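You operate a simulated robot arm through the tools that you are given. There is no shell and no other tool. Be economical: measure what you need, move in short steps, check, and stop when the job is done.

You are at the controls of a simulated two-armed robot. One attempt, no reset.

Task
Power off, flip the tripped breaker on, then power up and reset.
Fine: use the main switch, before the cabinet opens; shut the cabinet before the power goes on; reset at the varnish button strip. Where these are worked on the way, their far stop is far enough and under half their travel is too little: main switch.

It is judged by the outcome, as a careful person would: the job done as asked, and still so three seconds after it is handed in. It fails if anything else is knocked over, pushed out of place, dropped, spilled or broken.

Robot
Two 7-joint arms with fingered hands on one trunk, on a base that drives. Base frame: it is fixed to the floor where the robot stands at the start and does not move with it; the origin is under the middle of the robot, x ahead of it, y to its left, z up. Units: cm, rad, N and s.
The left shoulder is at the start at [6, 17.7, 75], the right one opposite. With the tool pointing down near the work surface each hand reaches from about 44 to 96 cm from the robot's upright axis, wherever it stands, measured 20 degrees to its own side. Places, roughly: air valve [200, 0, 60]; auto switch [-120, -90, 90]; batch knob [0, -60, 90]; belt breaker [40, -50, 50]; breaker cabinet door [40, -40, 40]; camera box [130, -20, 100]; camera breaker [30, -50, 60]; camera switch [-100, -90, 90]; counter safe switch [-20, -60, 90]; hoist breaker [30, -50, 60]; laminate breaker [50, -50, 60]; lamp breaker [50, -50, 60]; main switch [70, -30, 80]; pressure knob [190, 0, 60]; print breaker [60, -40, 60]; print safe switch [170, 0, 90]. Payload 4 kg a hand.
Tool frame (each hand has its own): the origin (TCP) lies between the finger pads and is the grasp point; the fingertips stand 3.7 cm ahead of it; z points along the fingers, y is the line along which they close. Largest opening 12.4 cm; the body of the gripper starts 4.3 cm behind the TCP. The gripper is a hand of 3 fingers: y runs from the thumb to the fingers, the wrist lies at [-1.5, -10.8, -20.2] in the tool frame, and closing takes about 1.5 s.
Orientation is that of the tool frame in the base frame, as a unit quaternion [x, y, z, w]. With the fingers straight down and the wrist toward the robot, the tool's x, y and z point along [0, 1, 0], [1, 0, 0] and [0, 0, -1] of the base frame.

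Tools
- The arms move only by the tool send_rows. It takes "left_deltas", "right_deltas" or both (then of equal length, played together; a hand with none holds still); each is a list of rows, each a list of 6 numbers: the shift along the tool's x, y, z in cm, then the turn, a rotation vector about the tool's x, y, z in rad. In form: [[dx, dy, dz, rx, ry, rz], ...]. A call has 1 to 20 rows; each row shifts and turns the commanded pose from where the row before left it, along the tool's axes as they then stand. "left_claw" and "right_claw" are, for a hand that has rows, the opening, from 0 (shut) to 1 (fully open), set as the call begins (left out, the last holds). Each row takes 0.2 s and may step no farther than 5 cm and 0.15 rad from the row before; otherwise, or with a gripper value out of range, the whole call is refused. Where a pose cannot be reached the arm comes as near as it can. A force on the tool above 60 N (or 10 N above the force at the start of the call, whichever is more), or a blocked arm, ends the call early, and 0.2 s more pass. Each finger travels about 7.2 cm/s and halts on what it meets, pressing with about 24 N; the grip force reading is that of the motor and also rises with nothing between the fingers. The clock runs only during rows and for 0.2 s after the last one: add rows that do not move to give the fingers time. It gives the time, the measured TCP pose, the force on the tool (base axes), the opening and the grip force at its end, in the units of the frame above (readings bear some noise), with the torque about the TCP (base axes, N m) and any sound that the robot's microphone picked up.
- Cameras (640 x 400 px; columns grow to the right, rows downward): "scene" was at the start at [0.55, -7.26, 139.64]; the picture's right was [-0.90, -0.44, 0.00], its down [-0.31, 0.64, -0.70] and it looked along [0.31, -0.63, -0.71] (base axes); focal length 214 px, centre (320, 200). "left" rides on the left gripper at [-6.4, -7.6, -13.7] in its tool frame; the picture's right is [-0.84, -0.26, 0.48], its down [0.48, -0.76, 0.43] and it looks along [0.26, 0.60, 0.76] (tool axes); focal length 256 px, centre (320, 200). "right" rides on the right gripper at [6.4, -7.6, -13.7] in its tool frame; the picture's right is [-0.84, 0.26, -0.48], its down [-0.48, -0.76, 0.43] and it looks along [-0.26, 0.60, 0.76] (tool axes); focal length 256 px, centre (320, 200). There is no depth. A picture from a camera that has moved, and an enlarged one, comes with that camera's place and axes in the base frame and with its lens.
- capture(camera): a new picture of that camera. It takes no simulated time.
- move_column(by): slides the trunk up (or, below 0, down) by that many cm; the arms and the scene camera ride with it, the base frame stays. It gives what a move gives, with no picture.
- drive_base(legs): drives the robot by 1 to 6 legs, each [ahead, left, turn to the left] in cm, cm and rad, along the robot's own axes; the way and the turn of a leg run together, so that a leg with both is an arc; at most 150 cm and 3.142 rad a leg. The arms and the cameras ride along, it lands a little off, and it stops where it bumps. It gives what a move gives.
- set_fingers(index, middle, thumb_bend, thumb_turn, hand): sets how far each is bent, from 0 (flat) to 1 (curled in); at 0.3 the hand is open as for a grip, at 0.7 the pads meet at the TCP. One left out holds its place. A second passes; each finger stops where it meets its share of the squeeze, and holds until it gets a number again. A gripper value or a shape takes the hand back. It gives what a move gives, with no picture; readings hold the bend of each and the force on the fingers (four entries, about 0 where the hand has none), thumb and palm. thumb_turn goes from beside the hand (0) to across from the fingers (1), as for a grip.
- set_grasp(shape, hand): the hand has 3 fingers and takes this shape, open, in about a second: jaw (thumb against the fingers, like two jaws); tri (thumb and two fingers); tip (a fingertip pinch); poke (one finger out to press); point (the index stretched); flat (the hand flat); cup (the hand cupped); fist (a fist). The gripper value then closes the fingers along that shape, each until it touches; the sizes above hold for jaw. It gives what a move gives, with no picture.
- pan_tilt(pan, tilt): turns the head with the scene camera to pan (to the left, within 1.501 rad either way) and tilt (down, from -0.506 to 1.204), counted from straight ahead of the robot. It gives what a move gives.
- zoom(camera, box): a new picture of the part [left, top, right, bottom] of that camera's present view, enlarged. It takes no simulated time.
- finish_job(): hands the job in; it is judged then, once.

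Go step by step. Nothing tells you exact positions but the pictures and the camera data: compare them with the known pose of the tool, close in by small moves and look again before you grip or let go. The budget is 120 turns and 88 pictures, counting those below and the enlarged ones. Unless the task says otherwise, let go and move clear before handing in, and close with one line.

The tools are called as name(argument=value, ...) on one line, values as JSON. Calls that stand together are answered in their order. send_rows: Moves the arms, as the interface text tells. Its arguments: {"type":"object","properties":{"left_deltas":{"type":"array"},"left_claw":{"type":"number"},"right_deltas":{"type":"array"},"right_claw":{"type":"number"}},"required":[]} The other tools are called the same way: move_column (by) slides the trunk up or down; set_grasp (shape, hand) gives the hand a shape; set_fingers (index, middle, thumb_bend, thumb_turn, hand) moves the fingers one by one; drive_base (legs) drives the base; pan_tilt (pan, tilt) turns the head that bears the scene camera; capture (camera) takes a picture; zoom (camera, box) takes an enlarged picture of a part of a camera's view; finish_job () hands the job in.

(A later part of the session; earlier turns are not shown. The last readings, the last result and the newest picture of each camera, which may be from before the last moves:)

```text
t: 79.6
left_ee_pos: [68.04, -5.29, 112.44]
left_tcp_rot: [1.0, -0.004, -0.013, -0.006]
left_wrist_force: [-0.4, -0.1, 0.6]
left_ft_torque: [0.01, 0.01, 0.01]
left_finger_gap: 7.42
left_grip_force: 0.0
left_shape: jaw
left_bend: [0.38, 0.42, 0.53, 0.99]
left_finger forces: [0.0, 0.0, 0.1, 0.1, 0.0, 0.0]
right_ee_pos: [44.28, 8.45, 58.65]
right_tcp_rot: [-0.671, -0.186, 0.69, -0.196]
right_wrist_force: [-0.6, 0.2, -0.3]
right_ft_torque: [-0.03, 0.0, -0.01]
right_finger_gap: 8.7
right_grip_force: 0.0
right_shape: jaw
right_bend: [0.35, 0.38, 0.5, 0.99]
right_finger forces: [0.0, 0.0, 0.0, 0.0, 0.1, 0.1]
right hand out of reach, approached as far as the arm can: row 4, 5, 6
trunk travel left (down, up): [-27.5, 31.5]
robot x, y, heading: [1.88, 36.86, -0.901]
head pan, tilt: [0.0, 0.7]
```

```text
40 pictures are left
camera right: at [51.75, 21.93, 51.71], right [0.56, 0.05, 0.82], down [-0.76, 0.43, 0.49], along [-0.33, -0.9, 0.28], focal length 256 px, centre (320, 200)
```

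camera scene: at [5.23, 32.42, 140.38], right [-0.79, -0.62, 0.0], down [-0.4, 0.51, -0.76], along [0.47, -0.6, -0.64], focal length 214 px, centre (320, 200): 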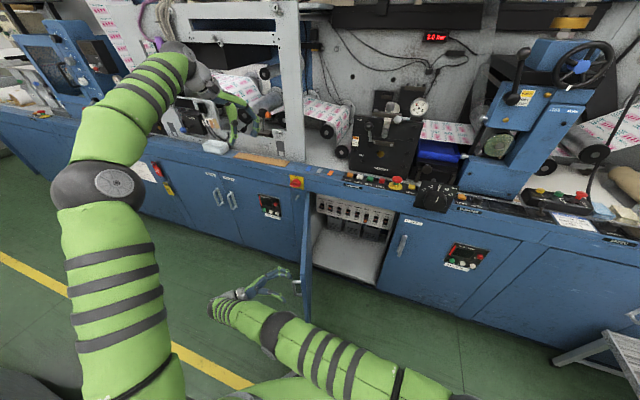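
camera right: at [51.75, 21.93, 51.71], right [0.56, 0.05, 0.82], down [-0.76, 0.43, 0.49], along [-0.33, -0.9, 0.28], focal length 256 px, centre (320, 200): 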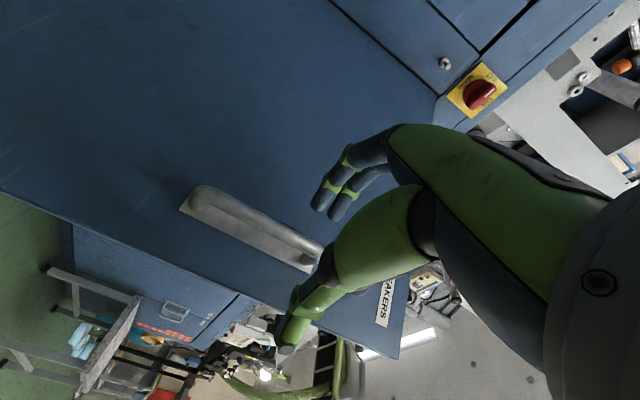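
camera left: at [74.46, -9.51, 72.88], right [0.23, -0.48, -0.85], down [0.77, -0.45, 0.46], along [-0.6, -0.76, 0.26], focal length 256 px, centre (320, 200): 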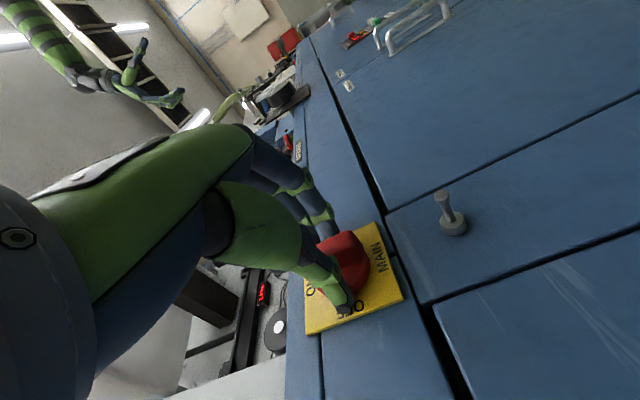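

The door stays open. I will lift the right hand up along and above the handle, clear of the door's top.

send_rows(right_deltas=[[-3, 0, -1, 0, 0, 0], [-4, 0, 0, 0, 0, 0], [-4, 0, 0, 0, 0, 0], [-4, 0, 0, 0, 0, 0], [-4, 0, 0, 0, 0, 0], [-4, 0, 0, 0, 0, 0], [-4, 0, 0, 0, 0, 0]])

capture(camera="right")

```text
t: 81.2
left_ee_pos: [68.23, -5.31, 112.42]
left_tcp_rot: [1.0, -0.004, -0.014, -0.005]
left_wrist_force: [-0.1, -0.1, 0.7]
left_ft_torque: [-0.04, 0.02, 0.0]
left_finger_gap: 7.42
left_grip_force: 0.1
left_shape: jaw
left_bend: [0.38, 0.42, 0.53, 0.99]
left_finger forces: [0.0, 0.1, 0.1, 0.1, 0.1, 0.0]
right_ee_pos: [45.62, 9.71, 85.77]
right_tcp_rot: [-0.672, -0.186, 0.69, -0.195]
right_wrist_force: [0.0, 0.3, 0.7]
right_ft_torque: [-0.01, -0.03, -0.01]
right_finger_gap: 8.69
right_grip_force: 0.1
right_shape: jaw
right_bend: [0.35, 0.38, 0.5, 0.99]
right_finger forces: [0.0, 0.0, 0.1, 0.0, 0.0, 0.0]
trunk travel left (down, up): [-27.5, 31.5]
robot x, y, heading: [2.18, 36.7, -0.903]
head pan, tilt: [0.0, 0.7]
```

```text
39 pictures are left
camera right: at [53.13, 23.11, 78.83], right [0.56, 0.05, 0.82], down [-0.75, 0.43, 0.49], along [-0.34, -0.9, 0.28], focal length 256 px, centre (320, 200)
```

right: 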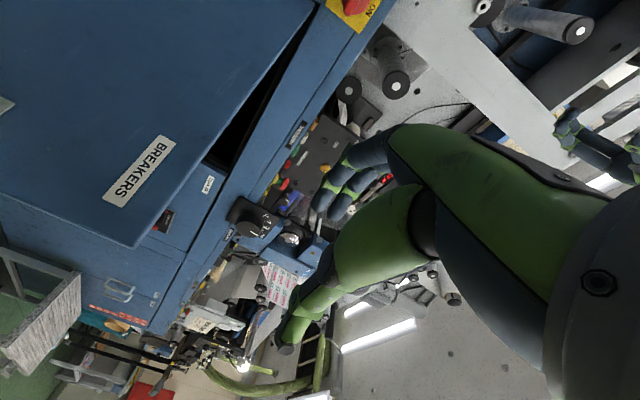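

The hand is above the door. I now unwind it back to the front of the cabinet, still above door height.

send_rows(right_deltas=[[0, 1.11, 3.0, -0.132, 0, 0], [0, 0.7, 3.12, -0.132, 0, 0], [0, 0.28, 3.19, -0.132, 0, 0], [0, -0.14, 3.2, -0.132, 0, 0], [0, -0.56, 3.15, -0.132, 0, 0], [0, -0.97, 3.05, -0.132, 0, 0], [0, -1.37, 2.89, -0.132, 0, 0], [0, -1.74, 2.69, -0.132, 0, 0], [0, -2.08, 2.43, -0.132, 0, 0], [0, -2.38, 2.14, -0.132, 0, 0]])

capture(camera="right")

capture(camera="scene")

```text
t: 83.4
left_ee_pos: [68.15, -5.43, 112.54]
left_tcp_rot: [1.0, -0.003, -0.014, -0.006]
left_wrist_force: [1.1, 0.8, -0.6]
left_ft_torque: [0.02, 0.02, 0.0]
left_finger_gap: 7.42
left_grip_force: 0.1
left_shape: jaw
left_bend: [0.38, 0.42, 0.53, 0.99]
left_finger forces: [0.0, 0.0, 0.0, 0.0, 0.0, 0.0]
right_ee_pos: [27.82, -12.85, 86.51]
right_tcp_rot: [0.448, 0.54, -0.469, 0.537]
right_wrist_force: [0.2, -0.7, -1.0]
right_ft_torque: [0.0, -0.01, -0.01]
right_finger_gap: 8.72
right_grip_force: 0.1
right_shape: jaw
right_bend: [0.35, 0.38, 0.5, 0.99]
right_finger forces: [0.0, 0.0, 0.1, 0.1, 0.0, 0.0]
right hand out of reach, approached as far as the arm can: row 10
trunk travel left (down, up): [-27.5, 31.5]
robot x, y, heading: [1.57, 36.82, -0.902]
head pan, tilt: [0.0, 0.7]
```

```text
38 pictures are left
camera right: at [17.94, -0.77, 79.99], right [0.19, 0.53, 0.82], down [-0.67, -0.54, 0.51], along [0.72, -0.65, 0.25], focal length 256 px, centre (320, 200)
```

right: 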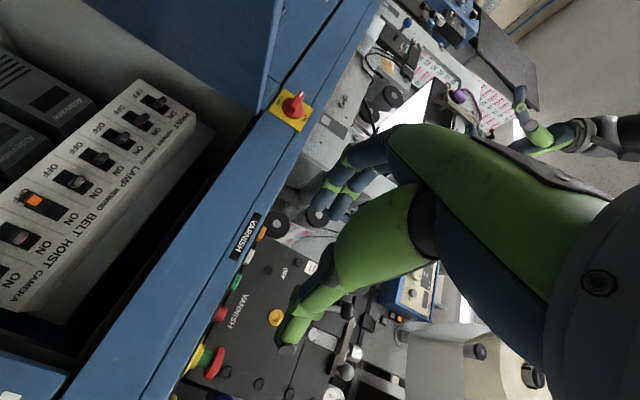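

```text
37 pictures are left
camera scene: at [5.21, 32.39, 140.38], right [-0.79, -0.62, 0.0], down [-0.4, 0.51, -0.76], along [0.47, -0.6, -0.64], focal length 214 px, centre (320, 200)
```

scene: 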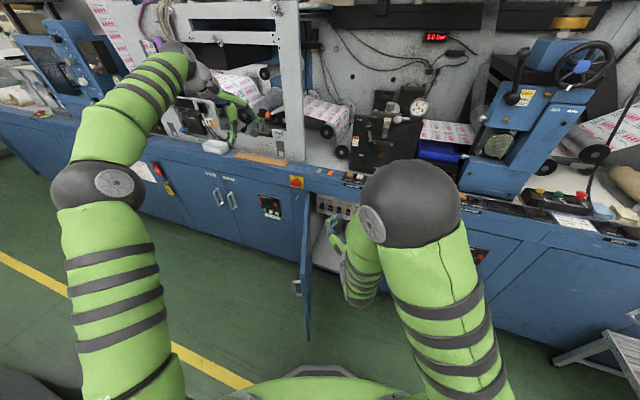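

BELT's lever triangulates to about [37.1, -48.8, 54.5], in a slot spanning z≈52–60, with about 5 cm between breakers. I will close the jaw as a pusher, square it up and lower it in front of the cabinet.

send_rows(right_deltas=[[0, -0.5, 3, -0.067, 0, 0], [0, -0.5, 3, -0.067, 0, 0], [0, -0.5, 3, 0, 0, 0], [5, 0, 0, 0, 0, 0], [5, 0, 0, 0, 0, 0], [5, 0, 0, 0, 0, 0], [5, 0, 0, 0, 0, 0], [5, 0, 0, 0, 0, 0], [5, 0, 0, 0, 0, 0], [5, 0, 0, 0, 0, 0]], right_claw=0)

capture(camera="right")

```text
t: 85.6
left_ee_pos: [68.15, -5.38, 112.39]
left_tcp_rot: [1.0, -0.003, -0.013, -0.006]
left_wrist_force: [0.1, -0.2, -0.4]
left_ft_torque: [0.04, 0.02, 0.01]
left_finger_gap: 7.42
left_grip_force: 0.0
left_shape: jaw
left_bend: [0.38, 0.42, 0.53, 0.99]
left_finger forces: [0.0, 0.0, 0.1, 0.1, 0.1, 0.0]
right_ee_pos: [27.37, -15.36, 51.29]
right_tcp_rot: [0.442, 0.544, -0.463, 0.542]
right_wrist_force: [-0.3, -0.1, -0.3]
right_ft_torque: [0.02, 0.03, -0.02]
right_finger_gap: 0.02
right_grip_force: 24.0
right_shape: jaw
right_bend: [0.7, 0.7, 0.71, 1.0]
right_finger forces: [0.0, 0.1, 0.1, 0.0, 0.0, 0.0]
right hand out of reach, approached as far as the arm can: row 1, 2, 3
trunk travel left (down, up): [-27.5, 31.5]
robot x, y, heading: [1.82, 36.96, -0.907]
head pan, tilt: [0.0, 0.7]
```

```text
36 pictures are left
camera right: at [17.23, -3.51, 44.76], right [0.18, 0.54, 0.82], down [-0.66, -0.56, 0.51], along [0.73, -0.63, 0.25], focal length 256 px, centre (320, 200)
```

right: 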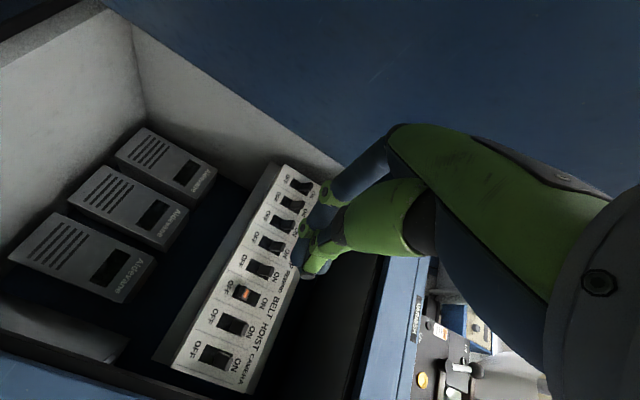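

The refined lever position is about [37.9, -51, 53.8]. I will advance toward a spot just below and in front of it, squaring up as I go.

send_rows(right_deltas=[[0.3, 0.2, 4, -0.0285, 0, 0], [0.3, 0.2, 4, -0.0285, 0, 0], [0.3, 0.2, 4, -0.0285, 0, 0], [0.3, 0.2, 4, -0.0285, 0, 0], [0.3, 0, 4, 0, 0, 0], [0, 0, 4, 0, 0, 0], [0, 0, 3, 0, 0, 0]])

capture(camera="right")

zoom(camera="scene", box=[290, 170, 410, 260])

```text
t: 87.2
left_ee_pos: [68.08, -5.38, 112.45]
left_tcp_rot: [1.0, -0.003, -0.014, -0.006]
left_wrist_force: [0.3, 0.5, -0.4]
left_ft_torque: [0.0, -0.01, -0.04]
left_finger_gap: 7.42
left_grip_force: 0.1
left_shape: jaw
left_bend: [0.38, 0.42, 0.53, 0.99]
left_finger forces: [0.1, 0.1, 0.1, 0.0, 0.0, 0.0]
right_ee_pos: [34.43, -41.59, 50.34]
right_tcp_rot: [0.41, 0.57, -0.432, 0.566]
right_wrist_force: [0.3, 0.4, 1.0]
right_ft_torque: [-0.04, 0.03, 0.03]
right_finger_gap: 0.0
right_grip_force: 24.2
right_shape: jaw
right_bend: [0.7, 0.7, 0.71, 1.0]
right_finger forces: [0.0, 0.0, 0.1, 0.0, 0.1, 0.1]
trunk travel left (down, up): [-27.5, 31.5]
robot x, y, heading: [1.56, 36.86, -0.904]
head pan, tilt: [0.0, 0.7]
```

```text
35 pictures are left
camera right: at [23.16, -30.97, 43.91], right [0.12, 0.55, 0.82], down [-0.59, -0.63, 0.51], along [0.8, -0.55, 0.25], focal length 256 px, centre (320, 200)
```

right: 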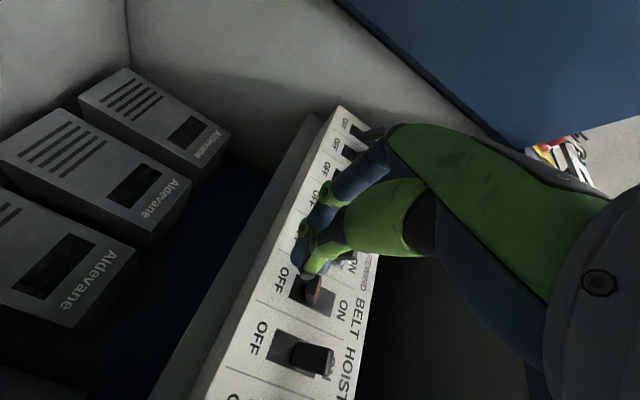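

```text
4.44 times, centred on (350, 215) of scene
camera zoom: at [5.23, 32.4, 140.38], right [-0.79, -0.62, 0.0], down [-0.4, 0.51, -0.76], along [0.47, -0.6, -0.64], focal length 953 px, centre (187, 133)
```

zoom: 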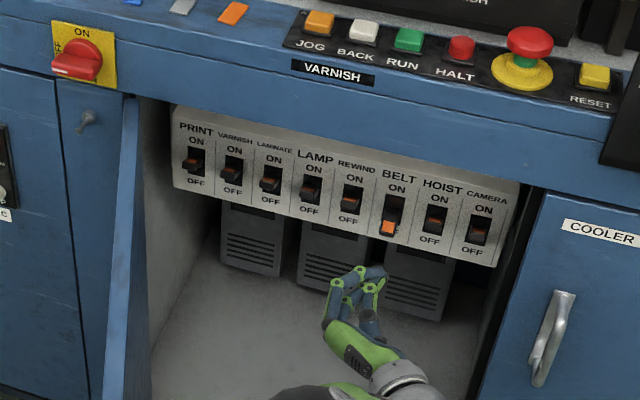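

The lever tip refines to [37.3, -49.9, 53.6]. My closed fingertips are just left of center, so I will dip slightly and slide in under it.

send_rows(right_deltas=[[1.4, 0.3, 0, 0, 0, 0], [0, 0, 1.5, 0, 0, 0], [0, 0, 1.5, 0, 0, 0], [0, 0, 1, 0, 0, 0], [0, 0, 0.6, 0, 0, 0]])

capture(camera="right")

zoom(camera="scene", box=[320, 190, 400, 250])

```text
t: 88.4
left_ee_pos: [68.08, -5.34, 112.45]
left_tcp_rot: [1.0, -0.003, -0.013, -0.005]
left_wrist_force: [-0.2, -1.0, 0.6]
left_ft_torque: [0.0, 0.0, 0.01]
left_finger_gap: 7.43
left_grip_force: 0.0
left_shape: jaw
left_bend: [0.38, 0.42, 0.53, 0.99]
left_finger forces: [0.0, 0.0, 0.0, 0.0, 0.0, 0.0]
right_ee_pos: [36.32, -45.95, 48.98]
right_tcp_rot: [0.41, 0.571, -0.431, 0.566]
right_wrist_force: [0.1, -0.4, -0.4]
right_ft_torque: [0.02, -0.01, -0.01]
right_finger_gap: 0.0
right_grip_force: 23.7
right_shape: jaw
right_bend: [0.7, 0.7, 0.71, 1.0]
right_finger forces: [0.0, 0.1, 0.1, 0.1, 0.0, 0.0]
trunk travel left (down, up): [-27.5, 31.5]
robot x, y, heading: [1.78, 36.51, -0.9]
head pan, tilt: [0.0, 0.7]
```

```text
33 pictures are left
camera right: at [24.92, -35.24, 42.47], right [0.12, 0.55, 0.82], down [-0.59, -0.63, 0.51], along [0.8, -0.55, 0.25], focal length 256 px, centre (320, 200)
```

right: 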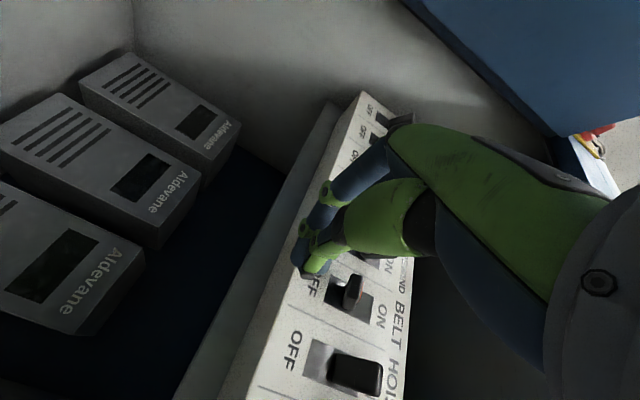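

```text
6.67 times, centred on (360, 220) of scene
camera zoom: at [5.23, 32.4, 140.38], right [-0.79, -0.62, 0.0], down [-0.4, 0.51, -0.76], along [0.47, -0.6, -0.64], focal length 1430 px, centre (53, 67)
```

zoom: 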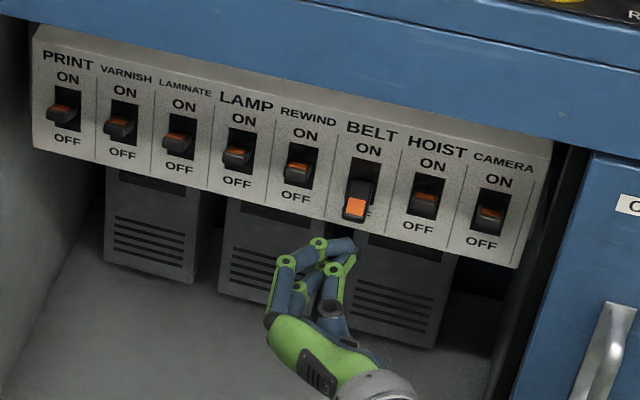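

The fingertip sits directly below the lever, about level with its protrusion. I will inch in a little more, then lift.

send_rows(right_deltas=[[0, 0.2, 0.5, 0, 0, 0], [0, 0, 0.5, 0, 0, 0], [0, 0, 0.3, 0, 0, 0]])

send_rows(right_deltas=[[-0.8, 0, 0, 0, 0, 0], [-0.8, 0, 0, 0, 0, 0], [-0.8, 0, 0, 0, 0, 0], [-0.8, 0, 0, 0, 0, 0], [-0.8, 0, 0, 0, 0, 0], [-0.8, 0, 0, 0, 0, 0]])

zoom(camera="scene", box=[320, 190, 400, 250])

```text
t: 89.2
left_ee_pos: [68.12, -5.25, 112.48]
left_tcp_rot: [1.0, -0.003, -0.014, -0.006]
left_wrist_force: [-0.1, 0.2, 0.0]
left_ft_torque: [-0.01, 0.01, 0.0]
left_finger_gap: 7.43
left_grip_force: 0.0
left_shape: jaw
left_bend: [0.38, 0.42, 0.53, 0.99]
left_finger forces: [0.0, 0.0, 0.0, 0.0, 0.1, 0.0]
right_ee_pos: [36.73, -47.04, 48.93]
right_tcp_rot: [0.41, 0.571, -0.432, 0.566]
right_wrist_force: [0.5, 0.0, -0.7]
right_ft_torque: [0.01, -0.01, -0.01]
right_finger_gap: 0.01
right_grip_force: 24.2
right_shape: jaw
right_bend: [0.7, 0.7, 0.71, 1.0]
right_finger forces: [0.1, 0.0, 0.0, 0.1, 0.1, 0.1]
trunk travel left (down, up): [-27.5, 31.5]
robot x, y, heading: [1.99, 36.45, -0.902]
head pan, tilt: [0.0, 0.7]
```

```text
t: 90.6
left_ee_pos: [68.03, -5.37, 112.41]
left_tcp_rot: [1.0, -0.003, -0.014, -0.006]
left_wrist_force: [0.4, -0.2, -0.4]
left_ft_torque: [0.01, -0.01, 0.0]
left_finger_gap: 7.42
left_grip_force: 0.1
left_shape: jaw
left_bend: [0.38, 0.42, 0.53, 0.99]
left_finger forces: [0.0, 0.0, 0.0, 0.1, 0.1, 0.0]
right_ee_pos: [37.05, -46.89, 53.61]
right_tcp_rot: [0.41, 0.571, -0.431, 0.566]
right_wrist_force: [0.4, 2.2, -4.6]
right_ft_torque: [0.15, 0.05, 0.0]
right_finger_gap: 0.0
right_grip_force: 23.6
right_shape: jaw
right_bend: [0.7, 0.7, 0.71, 1.0]
right_finger forces: [0.0, 0.0, 0.0, 0.1, 0.0, 0.0]
trunk travel left (down, up): [-27.5, 31.5]
robot x, y, heading: [1.69, 36.67, -0.905]
head pan, tilt: [0.0, 0.7]
```

```text
6.67 times, centred on (360, 220) of scene
camera zoom: at [5.25, 32.37, 140.37], right [-0.79, -0.62, 0.0], down [-0.4, 0.51, -0.76], along [0.47, -0.6, -0.64], focal length 1430 px, centre (53, 67)
```

zoom: 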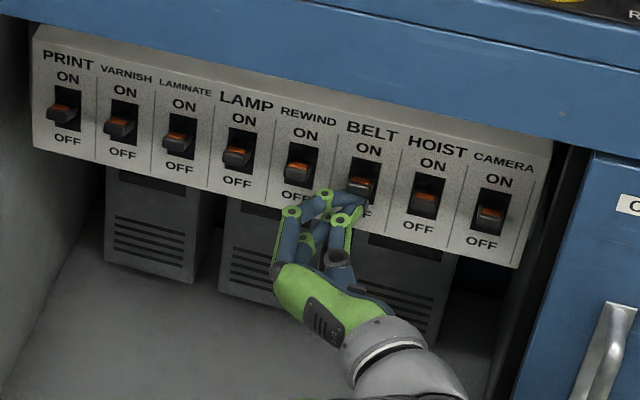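

The lever is rising and already looks like its neighbours. I will push up to the stop, then drop back and compare.

send_rows(right_deltas=[[-0.6, 0, 0, 0, 0, 0], [-0.6, 0, 0, 0, 0, 0], [-0.6, 0, 0, 0, 0, 0], [-0.6, 0, 0, 0, 0, 0]])

send_rows(right_deltas=[[1, 0, 0, 0, 0, 0], [2, 0, 0, 0, 0, 0], [2, 0, -1, 0, 0, 0], [1, 0, -3, 0, 0, 0], [0, 0, -4, 0, 0, 0], [0, 0, -4, 0, 0, 0]])

zoom(camera="scene", box=[320, 190, 400, 250])

capture(camera="right")

```text
t: 91.5
left_ee_pos: [67.92, -5.15, 112.66]
left_tcp_rot: [1.0, -0.004, -0.014, -0.006]
left_wrist_force: [-0.1, 0.1, -0.1]
left_ft_torque: [-0.01, 0.0, -0.02]
left_finger_gap: 7.41
left_grip_force: 0.0
left_shape: jaw
left_bend: [0.38, 0.42, 0.53, 0.99]
left_finger forces: [0.1, 0.0, 0.0, 0.0, 0.0, 0.0]
right_ee_pos: [36.53, -46.37, 54.21]
right_tcp_rot: [0.415, 0.581, -0.428, 0.554]
right_wrist_force: [-1.0, 5.9, -14.2]
right_ft_torque: [0.44, 0.19, 0.05]
right_finger_gap: 0.01
right_grip_force: 24.3
right_shape: jaw
right_bend: [0.7, 0.7, 0.71, 1.0]
right_finger forces: [0.0, 30.2, 0.0, 0.0, 0.1, 0.0]
trunk travel left (down, up): [-27.5, 31.5]
robot x, y, heading: [1.99, 36.66, -0.903]
head pan, tilt: [0.0, 0.7]
stopped in row 4 (right hand): the force on the tool passed its limit at 62 N (the readings are from after the stop); the commanded pose is now the measured one
```

```text
t: 93.0
left_ee_pos: [68.18, -5.35, 112.47]
left_tcp_rot: [1.0, -0.003, -0.014, -0.005]
left_wrist_force: [-0.1, 0.1, -0.2]
left_ft_torque: [0.04, -0.01, -0.03]
left_finger_gap: 7.42
left_grip_force: 0.1
left_shape: jaw
left_bend: [0.38, 0.42, 0.53, 0.99]
left_finger forces: [0.0, 0.1, 0.1, 0.0, 0.0, 0.1]
right_ee_pos: [32.85, -34.98, 48.5]
right_tcp_rot: [0.413, 0.577, -0.43, 0.557]
right_wrist_force: [-0.4, 0.4, 0.0]
right_ft_torque: [0.04, 0.0, 0.02]
right_finger_gap: 0.0
right_grip_force: 24.4
right_shape: jaw
right_bend: [0.7, 0.7, 0.71, 1.0]
right_finger forces: [0.0, 0.1, 0.1, 0.1, 0.0, 0.1]
trunk travel left (down, up): [-27.5, 31.5]
robot x, y, heading: [1.94, 36.9, -0.905]
head pan, tilt: [0.0, 0.7]
```

```text
6.67 times, centred on (360, 220) of scene
camera zoom: at [5.22, 32.42, 140.38], right [-0.79, -0.62, 0.0], down [-0.4, 0.51, -0.76], along [0.47, -0.6, -0.64], focal length 1430 px, centre (53, 67)
```

zoom: 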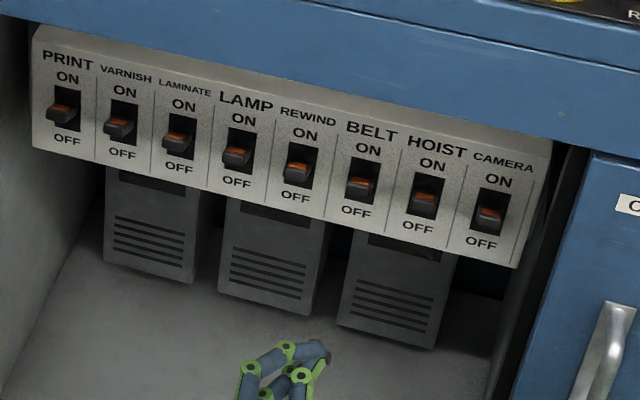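

```text
29 pictures are left
camera right: at [21.36, -24.08, 42.46], right [0.14, 0.54, 0.83], down [-0.58, -0.63, 0.51], along [0.8, -0.55, 0.23], focal length 256 px, centre (320, 200)
```

right: 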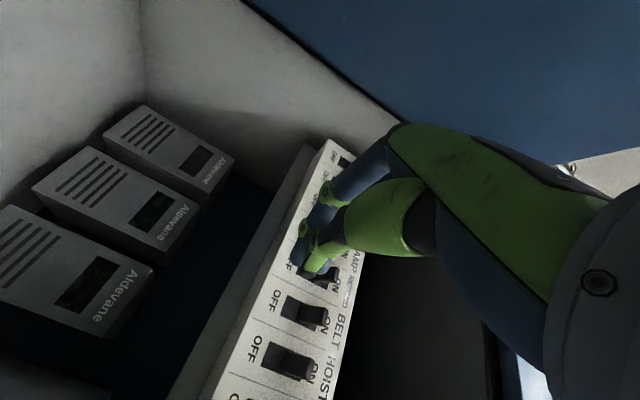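

BELT now sits ON, exactly like the other levers. I will withdraw the right hand and lift it above the door's swing, and bring the left hand down on the outer side of the door to push it shut.

send_rows(right_deltas=[[0, 0, -4, 0, 0, 0], [0, 0, -4, 0, 0, 0], [0, 0, -4, 0, 0, 0], [0, 0, -4, 0, 0, 0], [0, 0, -3, 0, 0, 0], [-5, 0, 0, 0, 0, 0], [-5, 0, 0, 0, 0, 0], [-5, 0, 0, 0, 0, 0], [-5, 0, 0, 0, 0, 0], [-5, 0, 0, 0, 0, 0], [-5, 0, 0, 0, 0, 0], [-5, 0, 0, 0, 0, 0], [-4, 0, 0, 0, 0, 0]])

send_rows(left_deltas=[[0, 0, 0, 0, 0, -0.135], [0, 0, 0, 0, 0, -0.135], [0, 0, 0, 0, 0, -0.135], [0, 0, 0, 0, 0, -0.135], [-1.1, 0, 4.5, 0, 0, 0], [-1.1, 0, 4.5, 0, 0, 0], [-1.1, 0, 4.5, 0, 0, 0], [-1.1, 0, 4.5, 0, 0, 0], [-1.1, 0, 4.5, 0, 0, 0], [-1.1, 0, 4.5, 0, 0, 0]], left_claw=0)

capture(camera="scene")

```text
t: 95.7
left_ee_pos: [68.68, -4.92, 112.3]
left_tcp_rot: [1.0, 0.001, -0.015, -0.007]
left_wrist_force: [-0.5, 0.4, 0.0]
left_ft_torque: [0.0, 0.01, 0.03]
left_finger_gap: 7.41
left_grip_force: 0.1
left_shape: jaw
left_bend: [0.38, 0.42, 0.53, 0.99]
left_finger forces: [0.0, 0.1, 0.0, 0.1, 0.0, 0.0]
right_ee_pos: [27.55, -17.72, 84.42]
right_tcp_rot: [0.529, 0.52, -0.354, 0.57]
right_wrist_force: [0.1, 0.4, -0.5]
right_ft_torque: [0.02, 0.01, -0.01]
right_finger_gap: 0.0
right_grip_force: 23.7
right_shape: jaw
right_bend: [0.7, 0.7, 0.71, 1.0]
right_finger forces: [0.1, 0.1, 0.0, 0.1, 0.1, 0.0]
right hand out of reach, approached as far as the arm can: row 12, 13
trunk travel left (down, up): [-27.5, 31.5]
robot x, y, heading: [1.85, 36.73, -0.907]
head pan, tilt: [0.0, 0.7]
stopped in row 13 (right hand): the arm was blocked; the commanded pose is now the measured one
```

```text
t: 97.9
left_ee_pos: [62.03, -7.95, 85.16]
left_tcp_rot: [0.963, 0.267, -0.013, -0.01]
left_wrist_force: [0.7, -0.1, -0.1]
left_ft_torque: [0.04, -0.01, 0.03]
left_finger_gap: 0.0
left_grip_force: 24.6
left_shape: jaw
left_bend: [0.7, 0.7, 0.71, 1.0]
left_finger forces: [0.1, 0.0, 0.0, 0.0, 0.0, 0.0]
right_ee_pos: [27.65, -17.65, 84.42]
right_tcp_rot: [0.527, 0.52, -0.354, 0.572]
right_wrist_force: [0.3, -0.1, 0.3]
right_ft_torque: [0.02, 0.0, 0.0]
right_finger_gap: 0.0
right_grip_force: 24.7
right_shape: jaw
right_bend: [0.7, 0.7, 0.71, 1.0]
right_finger forces: [0.0, 0.0, 0.1, 0.0, 0.0, 0.0]
trunk travel left (down, up): [-27.5, 31.5]
robot x, y, heading: [1.87, 36.94, -0.905]
head pan, tilt: [0.0, 0.7]
```

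```text
28 pictures are left
camera scene: at [5.22, 32.42, 140.39], right [-0.79, -0.62, 0.0], down [-0.4, 0.51, -0.76], along [0.47, -0.6, -0.64], focal length 214 px, centre (320, 200)
```

scene: 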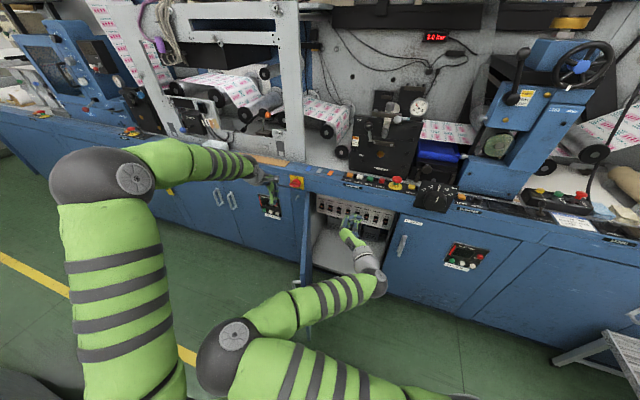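

The right elbow swung low and inward, in the way of the door and against the left arm. I will take the right hand forward and to the right, away from the door's path.

send_rows(right_deltas=[[0, -1, 3.5, 0, 0, 0], [0, -2, 3.5, 0, 0, 0], [0, -3, 3, 0, 0, 0], [0, -4, 1, 0, 0, 0], [0, -4, 0, 0, 0, 0], [0, -4, 0, 0, 0, 0], [0, -4, 0, 0, 0, 0], [0, -4, 0, 0, 0, 0]])

capture(camera="scene")

```text
t: 99.7
left_ee_pos: [62.0, -7.95, 85.3]
left_tcp_rot: [0.964, 0.267, -0.013, -0.01]
left_wrist_force: [-0.8, 0.2, -0.6]
left_ft_torque: [-0.01, 0.01, 0.03]
left_finger_gap: 0.0
left_grip_force: 24.2
left_shape: jaw
left_bend: [0.7, 0.7, 0.71, 1.0]
left_finger forces: [0.1, 0.1, 0.1, 0.1, 0.1, 0.1]
right_ee_pos: [8.21, -32.69, 73.43]
right_tcp_rot: [0.528, 0.518, -0.357, 0.57]
right_wrist_force: [0.0, 0.2, -0.1]
right_ft_torque: [0.0, 0.01, 0.01]
right_finger_gap: 0.0
right_grip_force: 24.7
right_shape: jaw
right_bend: [0.7, 0.7, 0.71, 1.0]
right_finger forces: [0.1, 0.1, 0.1, 0.0, 0.0, 0.0]
right hand out of reach, approached as far as the arm can: row 1, 2, 3, 4, 6, 7, 8
trunk travel left (down, up): [-27.5, 31.5]
robot x, y, heading: [1.79, 36.96, -0.906]
head pan, tilt: [0.0, 0.7]
```

```text
27 pictures are left
camera scene: at [5.21, 32.41, 140.39], right [-0.79, -0.62, 0.0], down [-0.4, 0.51, -0.76], along [0.47, -0.6, -0.64], focal length 214 px, centre (320, 200)
```

scene: 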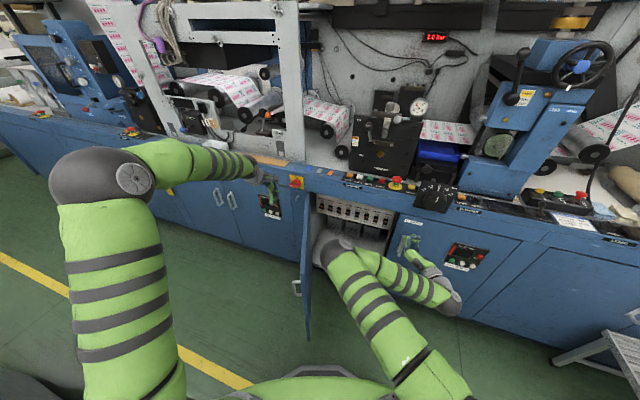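

The right elbow now sticks out toward the cabinet. I will return the right hand to its fingers-down pose, raised, which brings the elbow up and back.

send_rows(right_deltas=[[0, 0, 0, 0, 0, 0.13], [0, 0, 0, 0, 0, 0.13], [0, 0, 0, 0, 0, 0.13], [0, 0, 0, 0, 0, 0.13], [0, 0, 0, 0, 0, 0.13], [0, 0, 0, 0, 0, 0.13], [0, 0, 0, 0, 0, 0.13], [0, 0, 0, 0, 0, 0.13], [0, 0, 0, 0, 0, 0.13], [0, 0, 0, 0, 0, 0.13]])

send_rows(right_deltas=[[0, 2, 0, 0.1427, 0, 0], [0, 2, 0, 0.1427, 0, 0], [0, 2, 0, 0.1427, 0, 0], [0, 2, 0, 0.1427, 0, 0], [0, 2, -2, 0.1427, 0, 0], [0, 0, -3, 0.1427, 0, 0], [0, 0, -3, 0.1427, 0, 0], [0, 0, -3, 0.1427, 0, 0], [0, 0, -3, 0.1427, 0, 0], [0, 0, -3, 0.1427, 0, 0], [0, 0, -3, 0.07, 0, 0], [-2, 0, -3, 0, 0, 0], [-3, 0, -3, 0, 0, 0], [-3, 0, -3, 0, 0, 0]])

capture(camera="scene")

```text
t: 102.0
left_ee_pos: [61.83, -7.89, 85.33]
left_tcp_rot: [0.964, 0.266, -0.014, -0.009]
left_wrist_force: [-0.1, 0.7, -0.3]
left_ft_torque: [-0.02, 0.01, -0.02]
left_finger_gap: 0.0
left_grip_force: 24.3
left_shape: jaw
left_bend: [0.7, 0.7, 0.71, 1.0]
left_finger forces: [0.0, 0.0, 0.0, 0.0, 0.1, 0.0]
right_ee_pos: [18.43, -40.73, 76.55]
right_tcp_rot: [0.738, 0.092, 0.054, 0.667]
right_wrist_force: [-14.1, 28.2, 4.3]
right_ft_torque: [0.07, 0.08, -0.24]
right_finger_gap: 0.02
right_grip_force: 24.6
right_shape: jaw
right_bend: [0.7, 0.7, 0.7, 1.0]
right_finger forces: [0.0, 0.0, 0.0, 0.0, 0.0, 0.1]
right hand out of reach, approached as far as the arm can: row 1, 2, 3, 4, 5, 6, 7, 8, 9, 10
trunk travel left (down, up): [-27.5, 31.5]
robot x, y, heading: [1.55, 37.07, -0.909]
head pan, tilt: [0.0, 0.7]
stopped in row 10 (right hand): the force on the tool passed its limit at 64 N (the readings are from after the stop); the commanded pose is now the measured one
```

```text
t: 102.6
left_ee_pos: [61.87, -7.96, 85.32]
left_tcp_rot: [0.964, 0.266, -0.012, -0.009]
left_wrist_force: [1.2, 0.7, -0.4]
left_ft_torque: [-0.02, 0.02, 0.0]
left_finger_gap: 0.02
left_grip_force: 24.2
left_shape: jaw
left_bend: [0.7, 0.7, 0.71, 1.0]
left_finger forces: [0.0, 0.1, 0.0, 0.1, 0.0, 0.1]
right_ee_pos: [18.7, -41.0, 79.14]
right_tcp_rot: [0.822, 0.102, 0.04, 0.558]
right_wrist_force: [-11.4, 25.5, -1.1]
right_ft_torque: [0.37, 0.16, -0.25]
right_finger_gap: 0.0
right_grip_force: 24.3
right_shape: jaw
right_bend: [0.7, 0.7, 0.7, 1.0]
right_finger forces: [0.1, 0.1, 0.0, 0.1, 0.0, 0.0]
trunk travel left (down, up): [-27.5, 31.5]
robot x, y, heading: [1.33, 37.14, -0.905]
head pan, tilt: [0.0, 0.7]
stopped in row 3 (right hand): the force on the tool passed its limit at 61 N (the readings are from after the stop); the commanded pose is now the measured one
```

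```text
26 pictures are left
camera scene: at [5.06, 32.77, 140.42], right [-0.79, -0.62, 0.0], down [-0.4, 0.51, -0.77], along [0.47, -0.6, -0.64], focal length 214 px, centre (320, 200)
```

scene: 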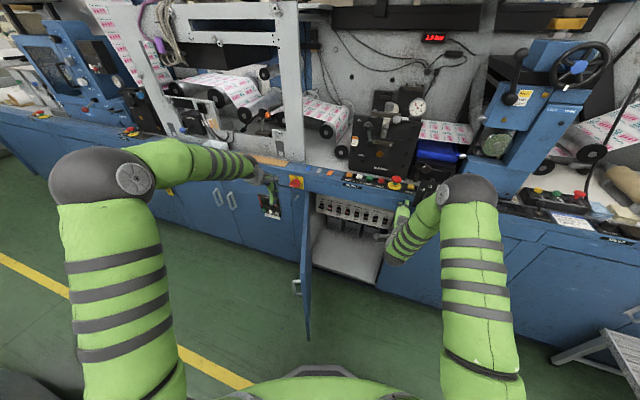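

The fingers pressed the counter's front panel while the arm reconfigured; nothing there is movable. I will back off along the fingers, then finish lifting to fingers-down.

send_rows(right_deltas=[[0, 0, -2, 0, 0, 0], [0, 0, -3, 0, 0, 0], [0, 0, -3, 0, 0, 0], [0, 0, -2, 0.1, 0, 0], [0, 0, -2, 0.14, 0, 0], [0, 0, -2, 0.14, 0, 0], [0, 0, -3, 0.14, 0, 0], [0, 0, -3, 0.14, 0, 0], [0, 0, -3, 0.14, 0, 0], [0, 0, -3, 0.14, 0, 0], [0, 0, -3, 0.14, 0, 0], [-3, 0, -3, 0, 0, 0], [-3, 0, -3, 0, 0, 0], [-3, 0, -3, 0, 0, 0]])

capture(camera="scene")

```text
t: 105.6
left_ee_pos: [61.9, -7.92, 85.26]
left_tcp_rot: [0.964, 0.267, -0.013, -0.01]
left_wrist_force: [0.0, 0.8, -0.2]
left_ft_torque: [0.0, 0.03, -0.01]
left_finger_gap: 0.0
left_grip_force: 24.0
left_shape: jaw
left_bend: [0.7, 0.7, 0.71, 1.0]
left_finger forces: [0.1, 0.0, 0.1, 0.1, 0.0, 0.0]
right_ee_pos: [6.59, -22.45, 107.07]
right_tcp_rot: [0.992, 0.108, -0.018, 0.055]
right_wrist_force: [0.3, -0.1, 0.6]
right_ft_torque: [0.01, 0.04, 0.05]
right_finger_gap: 0.03
right_grip_force: 24.3
right_shape: jaw
right_bend: [0.7, 0.7, 0.71, 1.0]
right_finger forces: [0.0, 0.0, 0.0, 0.0, 0.0, 0.0]
trunk travel left (down, up): [-27.5, 31.5]
robot x, y, heading: [1.84, 37.02, -0.909]
head pan, tilt: [0.0, 0.7]
```

```text
25 pictures are left
camera scene: at [5.13, 32.57, 140.38], right [-0.79, -0.62, 0.0], down [-0.4, 0.51, -0.76], along [0.47, -0.6, -0.64], focal length 214 px, centre (320, 200)
```

scene: 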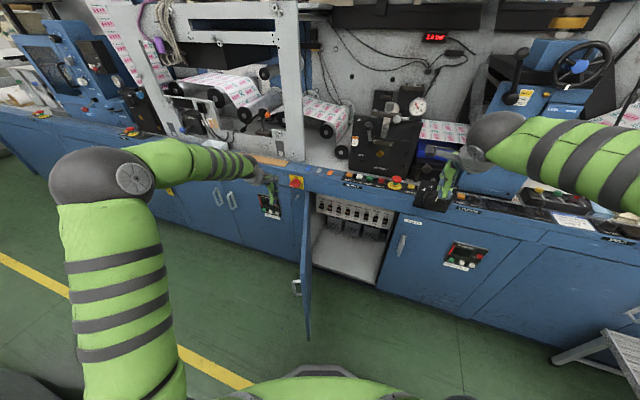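

The right arm is clear now. I will lower the left hand on the door's outer side and start pushing it closed along its arc.

send_rows(left_deltas=[[0, -2, 4, 0, 0, 0], [0, -2, 4, 0, 0, 0], [0, -2, 4, 0, 0, 0], [0, -1, 4, 0, 0, 0], [0, 0, 4, 0, 0, 0], [-2.5, 0, 1, 0, 0, 0], [-2.5, 0, 0, 0, 0, 0], [-2.5, 0, 0, 0, 0, 0], [-2.8, -0.3, 0, 0, 0, -0.1], [-2.8, -0.3, 0, 0, 0, -0.1], [-2.8, -0.3, 0, 0, 0, -0.1], [-2.8, -0.3, 0, 0, 0, -0.1]])

capture(camera="scene")

```text
t: 108.2
left_ee_pos: [41.87, -11.83, 64.72]
left_tcp_rot: [0.891, 0.453, -0.011, -0.011]
left_wrist_force: [-0.8, -1.1, -0.7]
left_ft_torque: [0.02, -0.02, 0.03]
left_finger_gap: 0.0
left_grip_force: 24.0
left_shape: jaw
left_bend: [0.7, 0.7, 0.71, 1.0]
left_finger forces: [0.1, 0.0, 0.0, 0.1, 0.1, 0.0]
right_ee_pos: [6.7, -22.47, 107.08]
right_tcp_rot: [0.992, 0.108, -0.018, 0.057]
right_wrist_force: [0.1, -0.7, 0.6]
right_ft_torque: [-0.01, -0.02, -0.01]
right_finger_gap: 0.02
right_grip_force: 23.9
right_shape: jaw
right_bend: [0.7, 0.7, 0.71, 1.0]
right_finger forces: [0.1, 0.1, 0.1, 0.1, 0.0, 0.1]
trunk travel left (down, up): [-27.5, 31.5]
robot x, y, heading: [1.89, 36.75, -0.902]
head pan, tilt: [0.0, 0.7]
```

```text
24 pictures are left
camera scene: at [5.1, 32.56, 140.39], right [-0.79, -0.62, 0.0], down [-0.4, 0.51, -0.76], along [0.47, -0.6, -0.64], focal length 214 px, centre (320, 200)
```

scene: 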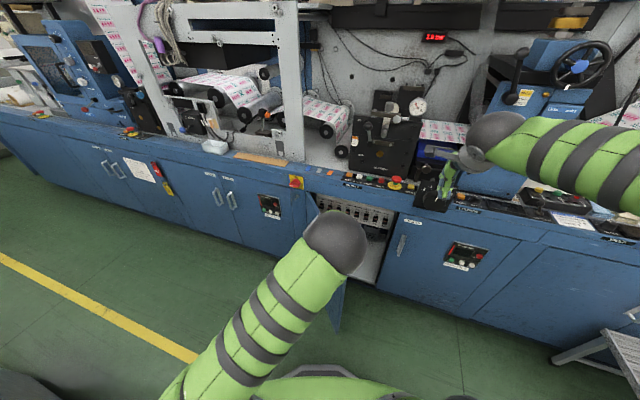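

The door is following. I continue the sweep.

send_rows(left_deltas=[[-2.8, -0.3, 0, 0, 0, -0.1], [-2.8, -0.3, 0, 0, 0, -0.1], [-2.8, -0.3, 0, 0, 0, -0.1], [-2.8, -0.3, 0, 0, 0, -0.1], [-2.8, -0.3, 0, 0, 0, -0.1]])

capture(camera="scene")

```text
t: 109.4
left_ee_pos: [34.96, -23.71, 64.76]
left_tcp_rot: [0.752, 0.659, -0.007, -0.015]
left_wrist_force: [0.5, 0.8, 0.2]
left_ft_torque: [-0.01, -0.01, 0.0]
left_finger_gap: 0.0
left_grip_force: 24.2
left_shape: jaw
left_bend: [0.7, 0.7, 0.71, 1.0]
left_finger forces: [0.0, 0.0, 0.0, 0.0, 0.0, 0.1]
right_ee_pos: [6.62, -22.47, 106.99]
right_tcp_rot: [0.992, 0.108, -0.018, 0.056]
right_wrist_force: [0.1, -0.8, -0.1]
right_ft_torque: [0.01, 0.0, 0.01]
right_finger_gap: 0.0
right_grip_force: 24.1
right_shape: jaw
right_bend: [0.7, 0.7, 0.71, 1.0]
right_finger forces: [0.1, 0.0, 0.1, 0.0, 0.0, 0.1]
trunk travel left (down, up): [-27.5, 31.5]
robot x, y, heading: [1.78, 36.92, -0.907]
head pan, tilt: [0.0, 0.7]
```

```text
23 pictures are left
camera scene: at [5.12, 32.55, 140.38], right [-0.79, -0.62, 0.0], down [-0.4, 0.51, -0.76], along [0.47, -0.6, -0.64], focal length 214 px, centre (320, 200)
```

scene: 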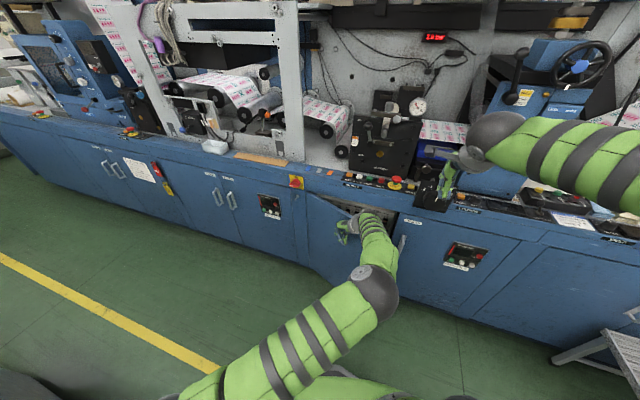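

The door is about 25° from shut. I continue with gentler steps until it meets the stop.

send_rows(left_deltas=[[-2.8, -0.3, 0, 0, 0, -0.1], [-2.8, -0.3, 0, 0, 0, -0.1], [-2.8, -0.3, 0, 0, 0, -0.1], [-1.4, 0, 0, 0, 0, -0.05], [-1.4, 0, 0, 0, 0, 0]])

capture(camera="scene")

```text
t: 110.6
left_ee_pos: [34.2, -29.38, 65.1]
left_tcp_rot: [0.625, 0.78, -0.005, -0.016]
left_wrist_force: [0.5, 0.0, -0.6]
left_ft_torque: [-0.01, 0.02, -0.05]
left_finger_gap: 0.0
left_grip_force: 23.6
left_shape: jaw
left_bend: [0.7, 0.7, 0.71, 1.0]
left_finger forces: [0.0, 0.0, 0.0, 0.0, 0.0, 0.0]
left hand out of reach, approached as far as the arm can: row 3, 4, 5
right_ee_pos: [6.64, -22.44, 106.96]
right_tcp_rot: [0.992, 0.109, -0.017, 0.057]
right_wrist_force: [0.3, 0.7, 0.0]
right_ft_torque: [0.01, 0.02, -0.02]
right_finger_gap: 0.0
right_grip_force: 24.0
right_shape: jaw
right_bend: [0.7, 0.7, 0.71, 1.0]
right_finger forces: [0.1, 0.0, 0.1, 0.1, 0.0, 0.1]
trunk travel left (down, up): [-27.5, 31.5]
robot x, y, heading: [1.97, 36.87, -0.906]
head pan, tilt: [0.0, 0.7]
```

```text
22 pictures are left
camera scene: at [5.15, 32.56, 140.38], right [-0.79, -0.62, 0.0], down [-0.4, 0.51, -0.76], along [0.47, -0.6, -0.64], focal length 214 px, centre (320, 200)
```

scene: 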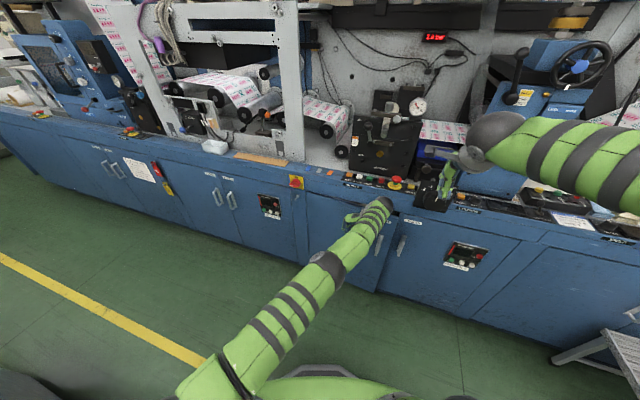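

The arm is stretched out just short of shutting. I will nudge the base forward a few cm to carry the hand against the door.

drive_base(legs=[[6, 0, 0]])

send_rows(left_deltas=[[-1, 0, 0, 0, 0, 0], [-1, 0, 0, 0, 0, 0], [-1, 0, 0, 0, 0, 0], [-1, 0, 0, 0, 0, 0]])

zoom(camera="scene", box=[270, 160, 450, 300])

```text
t: 111.5
left_ee_pos: [35.51, -30.96, 65.42]
left_tcp_rot: [0.625, 0.78, -0.001, -0.02]
left_wrist_force: [-3.3, 33.0, 9.6]
left_ft_torque: [-6.07, 0.06, -2.47]
left_finger_gap: 0.0
left_grip_force: 24.0
left_shape: jaw
left_bend: [0.7, 0.7, 0.71, 1.0]
left_finger forces: [0.1, 0.0, 0.0, 0.0, 0.1, 0.0]
right_ee_pos: [8.5, -24.33, 107.07]
right_tcp_rot: [0.992, 0.11, -0.018, 0.055]
right_wrist_force: [-0.1, -0.2, -0.3]
right_ft_torque: [-0.02, -0.02, -0.02]
right_finger_gap: 0.02
right_grip_force: 23.8
right_shape: jaw
right_bend: [0.7, 0.7, 0.71, 1.0]
right_finger forces: [0.1, 0.1, 0.0, 0.1, 0.1, 0.0]
trunk travel left (down, up): [-27.5, 31.5]
robot x, y, heading: [3.6, 34.73, -0.897]
head pan, tilt: [0.0, 0.7]
stopped in leg 1: the force on the tool passed its limit at 616 N (the readings are from after the stop); the commanded pose is now the measured one
```

```text
t: 112.5
left_ee_pos: [35.42, -30.96, 65.38]
left_tcp_rot: [0.626, 0.78, -0.001, -0.02]
left_wrist_force: [-6.7, 52.6, 13.1]
left_ft_torque: [-9.17, -0.24, -3.94]
left_finger_gap: 0.0
left_grip_force: 24.0
left_shape: jaw
left_bend: [0.7, 0.7, 0.71, 1.0]
left_finger forces: [0.0, 0.0, 0.0, 0.0, 0.0, 0.0]
left hand out of reach, approached as far as the arm can: row 1, 2, 3, 4
right_ee_pos: [8.43, -24.42, 107.14]
right_tcp_rot: [0.992, 0.108, -0.018, 0.057]
right_wrist_force: [0.4, 0.2, 0.4]
right_ft_torque: [0.03, -0.01, 0.01]
right_finger_gap: 0.0
right_grip_force: 24.2
right_shape: jaw
right_bend: [0.7, 0.7, 0.71, 1.0]
right_finger forces: [0.1, 0.0, 0.0, 0.0, 0.0, 0.1]
trunk travel left (down, up): [-27.5, 31.5]
robot x, y, heading: [3.47, 34.41, -0.901]
head pan, tilt: [0.0, 0.7]
```

```text
2.86 times, centred on (360, 230) of scene
camera zoom: at [6.81, 30.87, 140.41], right [-0.79, -0.62, 0.0], down [-0.4, 0.5, -0.77], along [0.47, -0.6, -0.64], focal length 613 px, centre (206, 114)
```

zoom: 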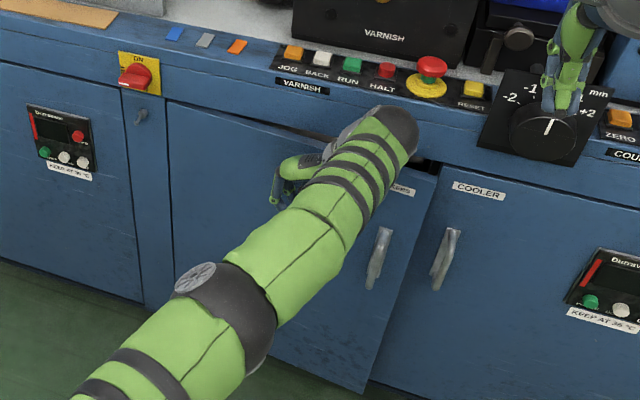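

The wrist met the counter face before the door shut. I will back the base off a little, pull the left hand away, and turn its fingers forward for a straight fingertip push.

drive_base(legs=[[-4, 0, 0]])

send_rows(left_deltas=[[3, 0, 0, 0, 0, 0], [3, 0, 0, 0, 0, 0], [2, 0, 0, 0, 0, 0], [0, 0, 0, 0, 0, 0.136], [0, 0, 0, 0, 0, 0.136], [0, 0, 0, 0, 0, 0.136], [0, 0, 0, 0, 0, 0.136], [0, 0, 0, 0, 0, 0.136], [0, 0, 0, 0, 0, 0.136], [0, 0, 0, 0, 0, 0.136], [0, 0, 0, 0, 0, 0.136], [0, 0, 0, 0, 0, 0.136], [0, 0, 0, 0, 0, 0.136], [0, 0, 0, 0, 0, 0.13]])

capture(camera="scene")

```text
t: 113.3
left_ee_pos: [32.97, -27.98, 65.11]
left_tcp_rot: [0.625, 0.78, 0.001, -0.021]
left_wrist_force: [-0.3, -0.1, -0.6]
left_ft_torque: [0.0, -0.01, 0.01]
left_finger_gap: 0.02
left_grip_force: 24.3
left_shape: jaw
left_bend: [0.7, 0.7, 0.71, 1.0]
left_finger forces: [0.0, 0.0, 0.1, 0.0, 0.0, 0.1]
right_ee_pos: [5.84, -21.57, 106.88]
right_tcp_rot: [0.992, 0.108, -0.019, 0.054]
right_wrist_force: [-0.3, 0.3, -1.1]
right_ft_torque: [0.0, 0.03, 0.01]
right_finger_gap: 0.0
right_grip_force: 24.2
right_shape: jaw
right_bend: [0.7, 0.7, 0.71, 1.0]
right_finger forces: [0.1, 0.1, 0.1, 0.0, 0.1, 0.1]
trunk travel left (down, up): [-27.5, 31.5]
robot x, y, heading: [1.0, 37.73, -0.906]
head pan, tilt: [0.0, 0.7]
```

```text
t: 116.3
left_ee_pos: [31.25, -20.32, 65.49]
left_tcp_rot: [0.989, 0.149, -0.014, -0.016]
left_wrist_force: [0.7, -0.5, 0.1]
left_ft_torque: [-0.02, 0.02, -0.01]
left_finger_gap: 0.0
left_grip_force: 24.0
left_shape: jaw
left_bend: [0.7, 0.7, 0.71, 1.0]
left_finger forces: [0.0, 0.0, 0.0, 0.0, 0.0, 0.1]
right_ee_pos: [6.11, -21.56, 106.81]
right_tcp_rot: [0.992, 0.108, -0.019, 0.054]
right_wrist_force: [-0.5, 0.0, -0.8]
right_ft_torque: [-0.02, 0.03, 0.0]
right_finger_gap: 0.0
right_grip_force: 23.8
right_shape: jaw
right_bend: [0.7, 0.7, 0.71, 1.0]
right_finger forces: [0.0, 0.0, 0.0, 0.0, 0.1, 0.1]
trunk travel left (down, up): [-27.5, 31.5]
robot x, y, heading: [0.64, 37.77, -0.901]
head pan, tilt: [0.0, 0.7]
```

```text
20 pictures are left
camera scene: at [4.42, 33.54, 140.38], right [-0.79, -0.62, 0.0], down [-0.4, 0.51, -0.76], along [0.47, -0.6, -0.64], focal length 214 px, centre (320, 200)
```

scene: 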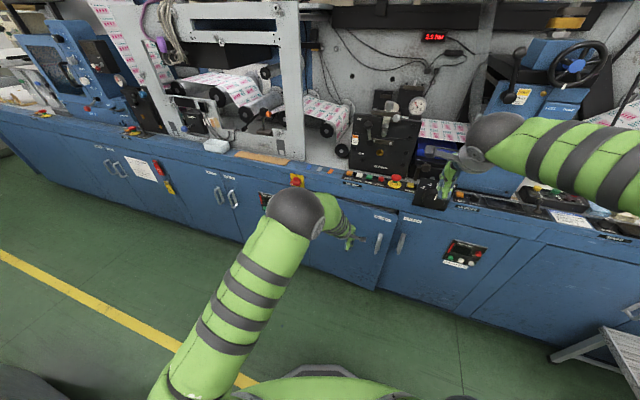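

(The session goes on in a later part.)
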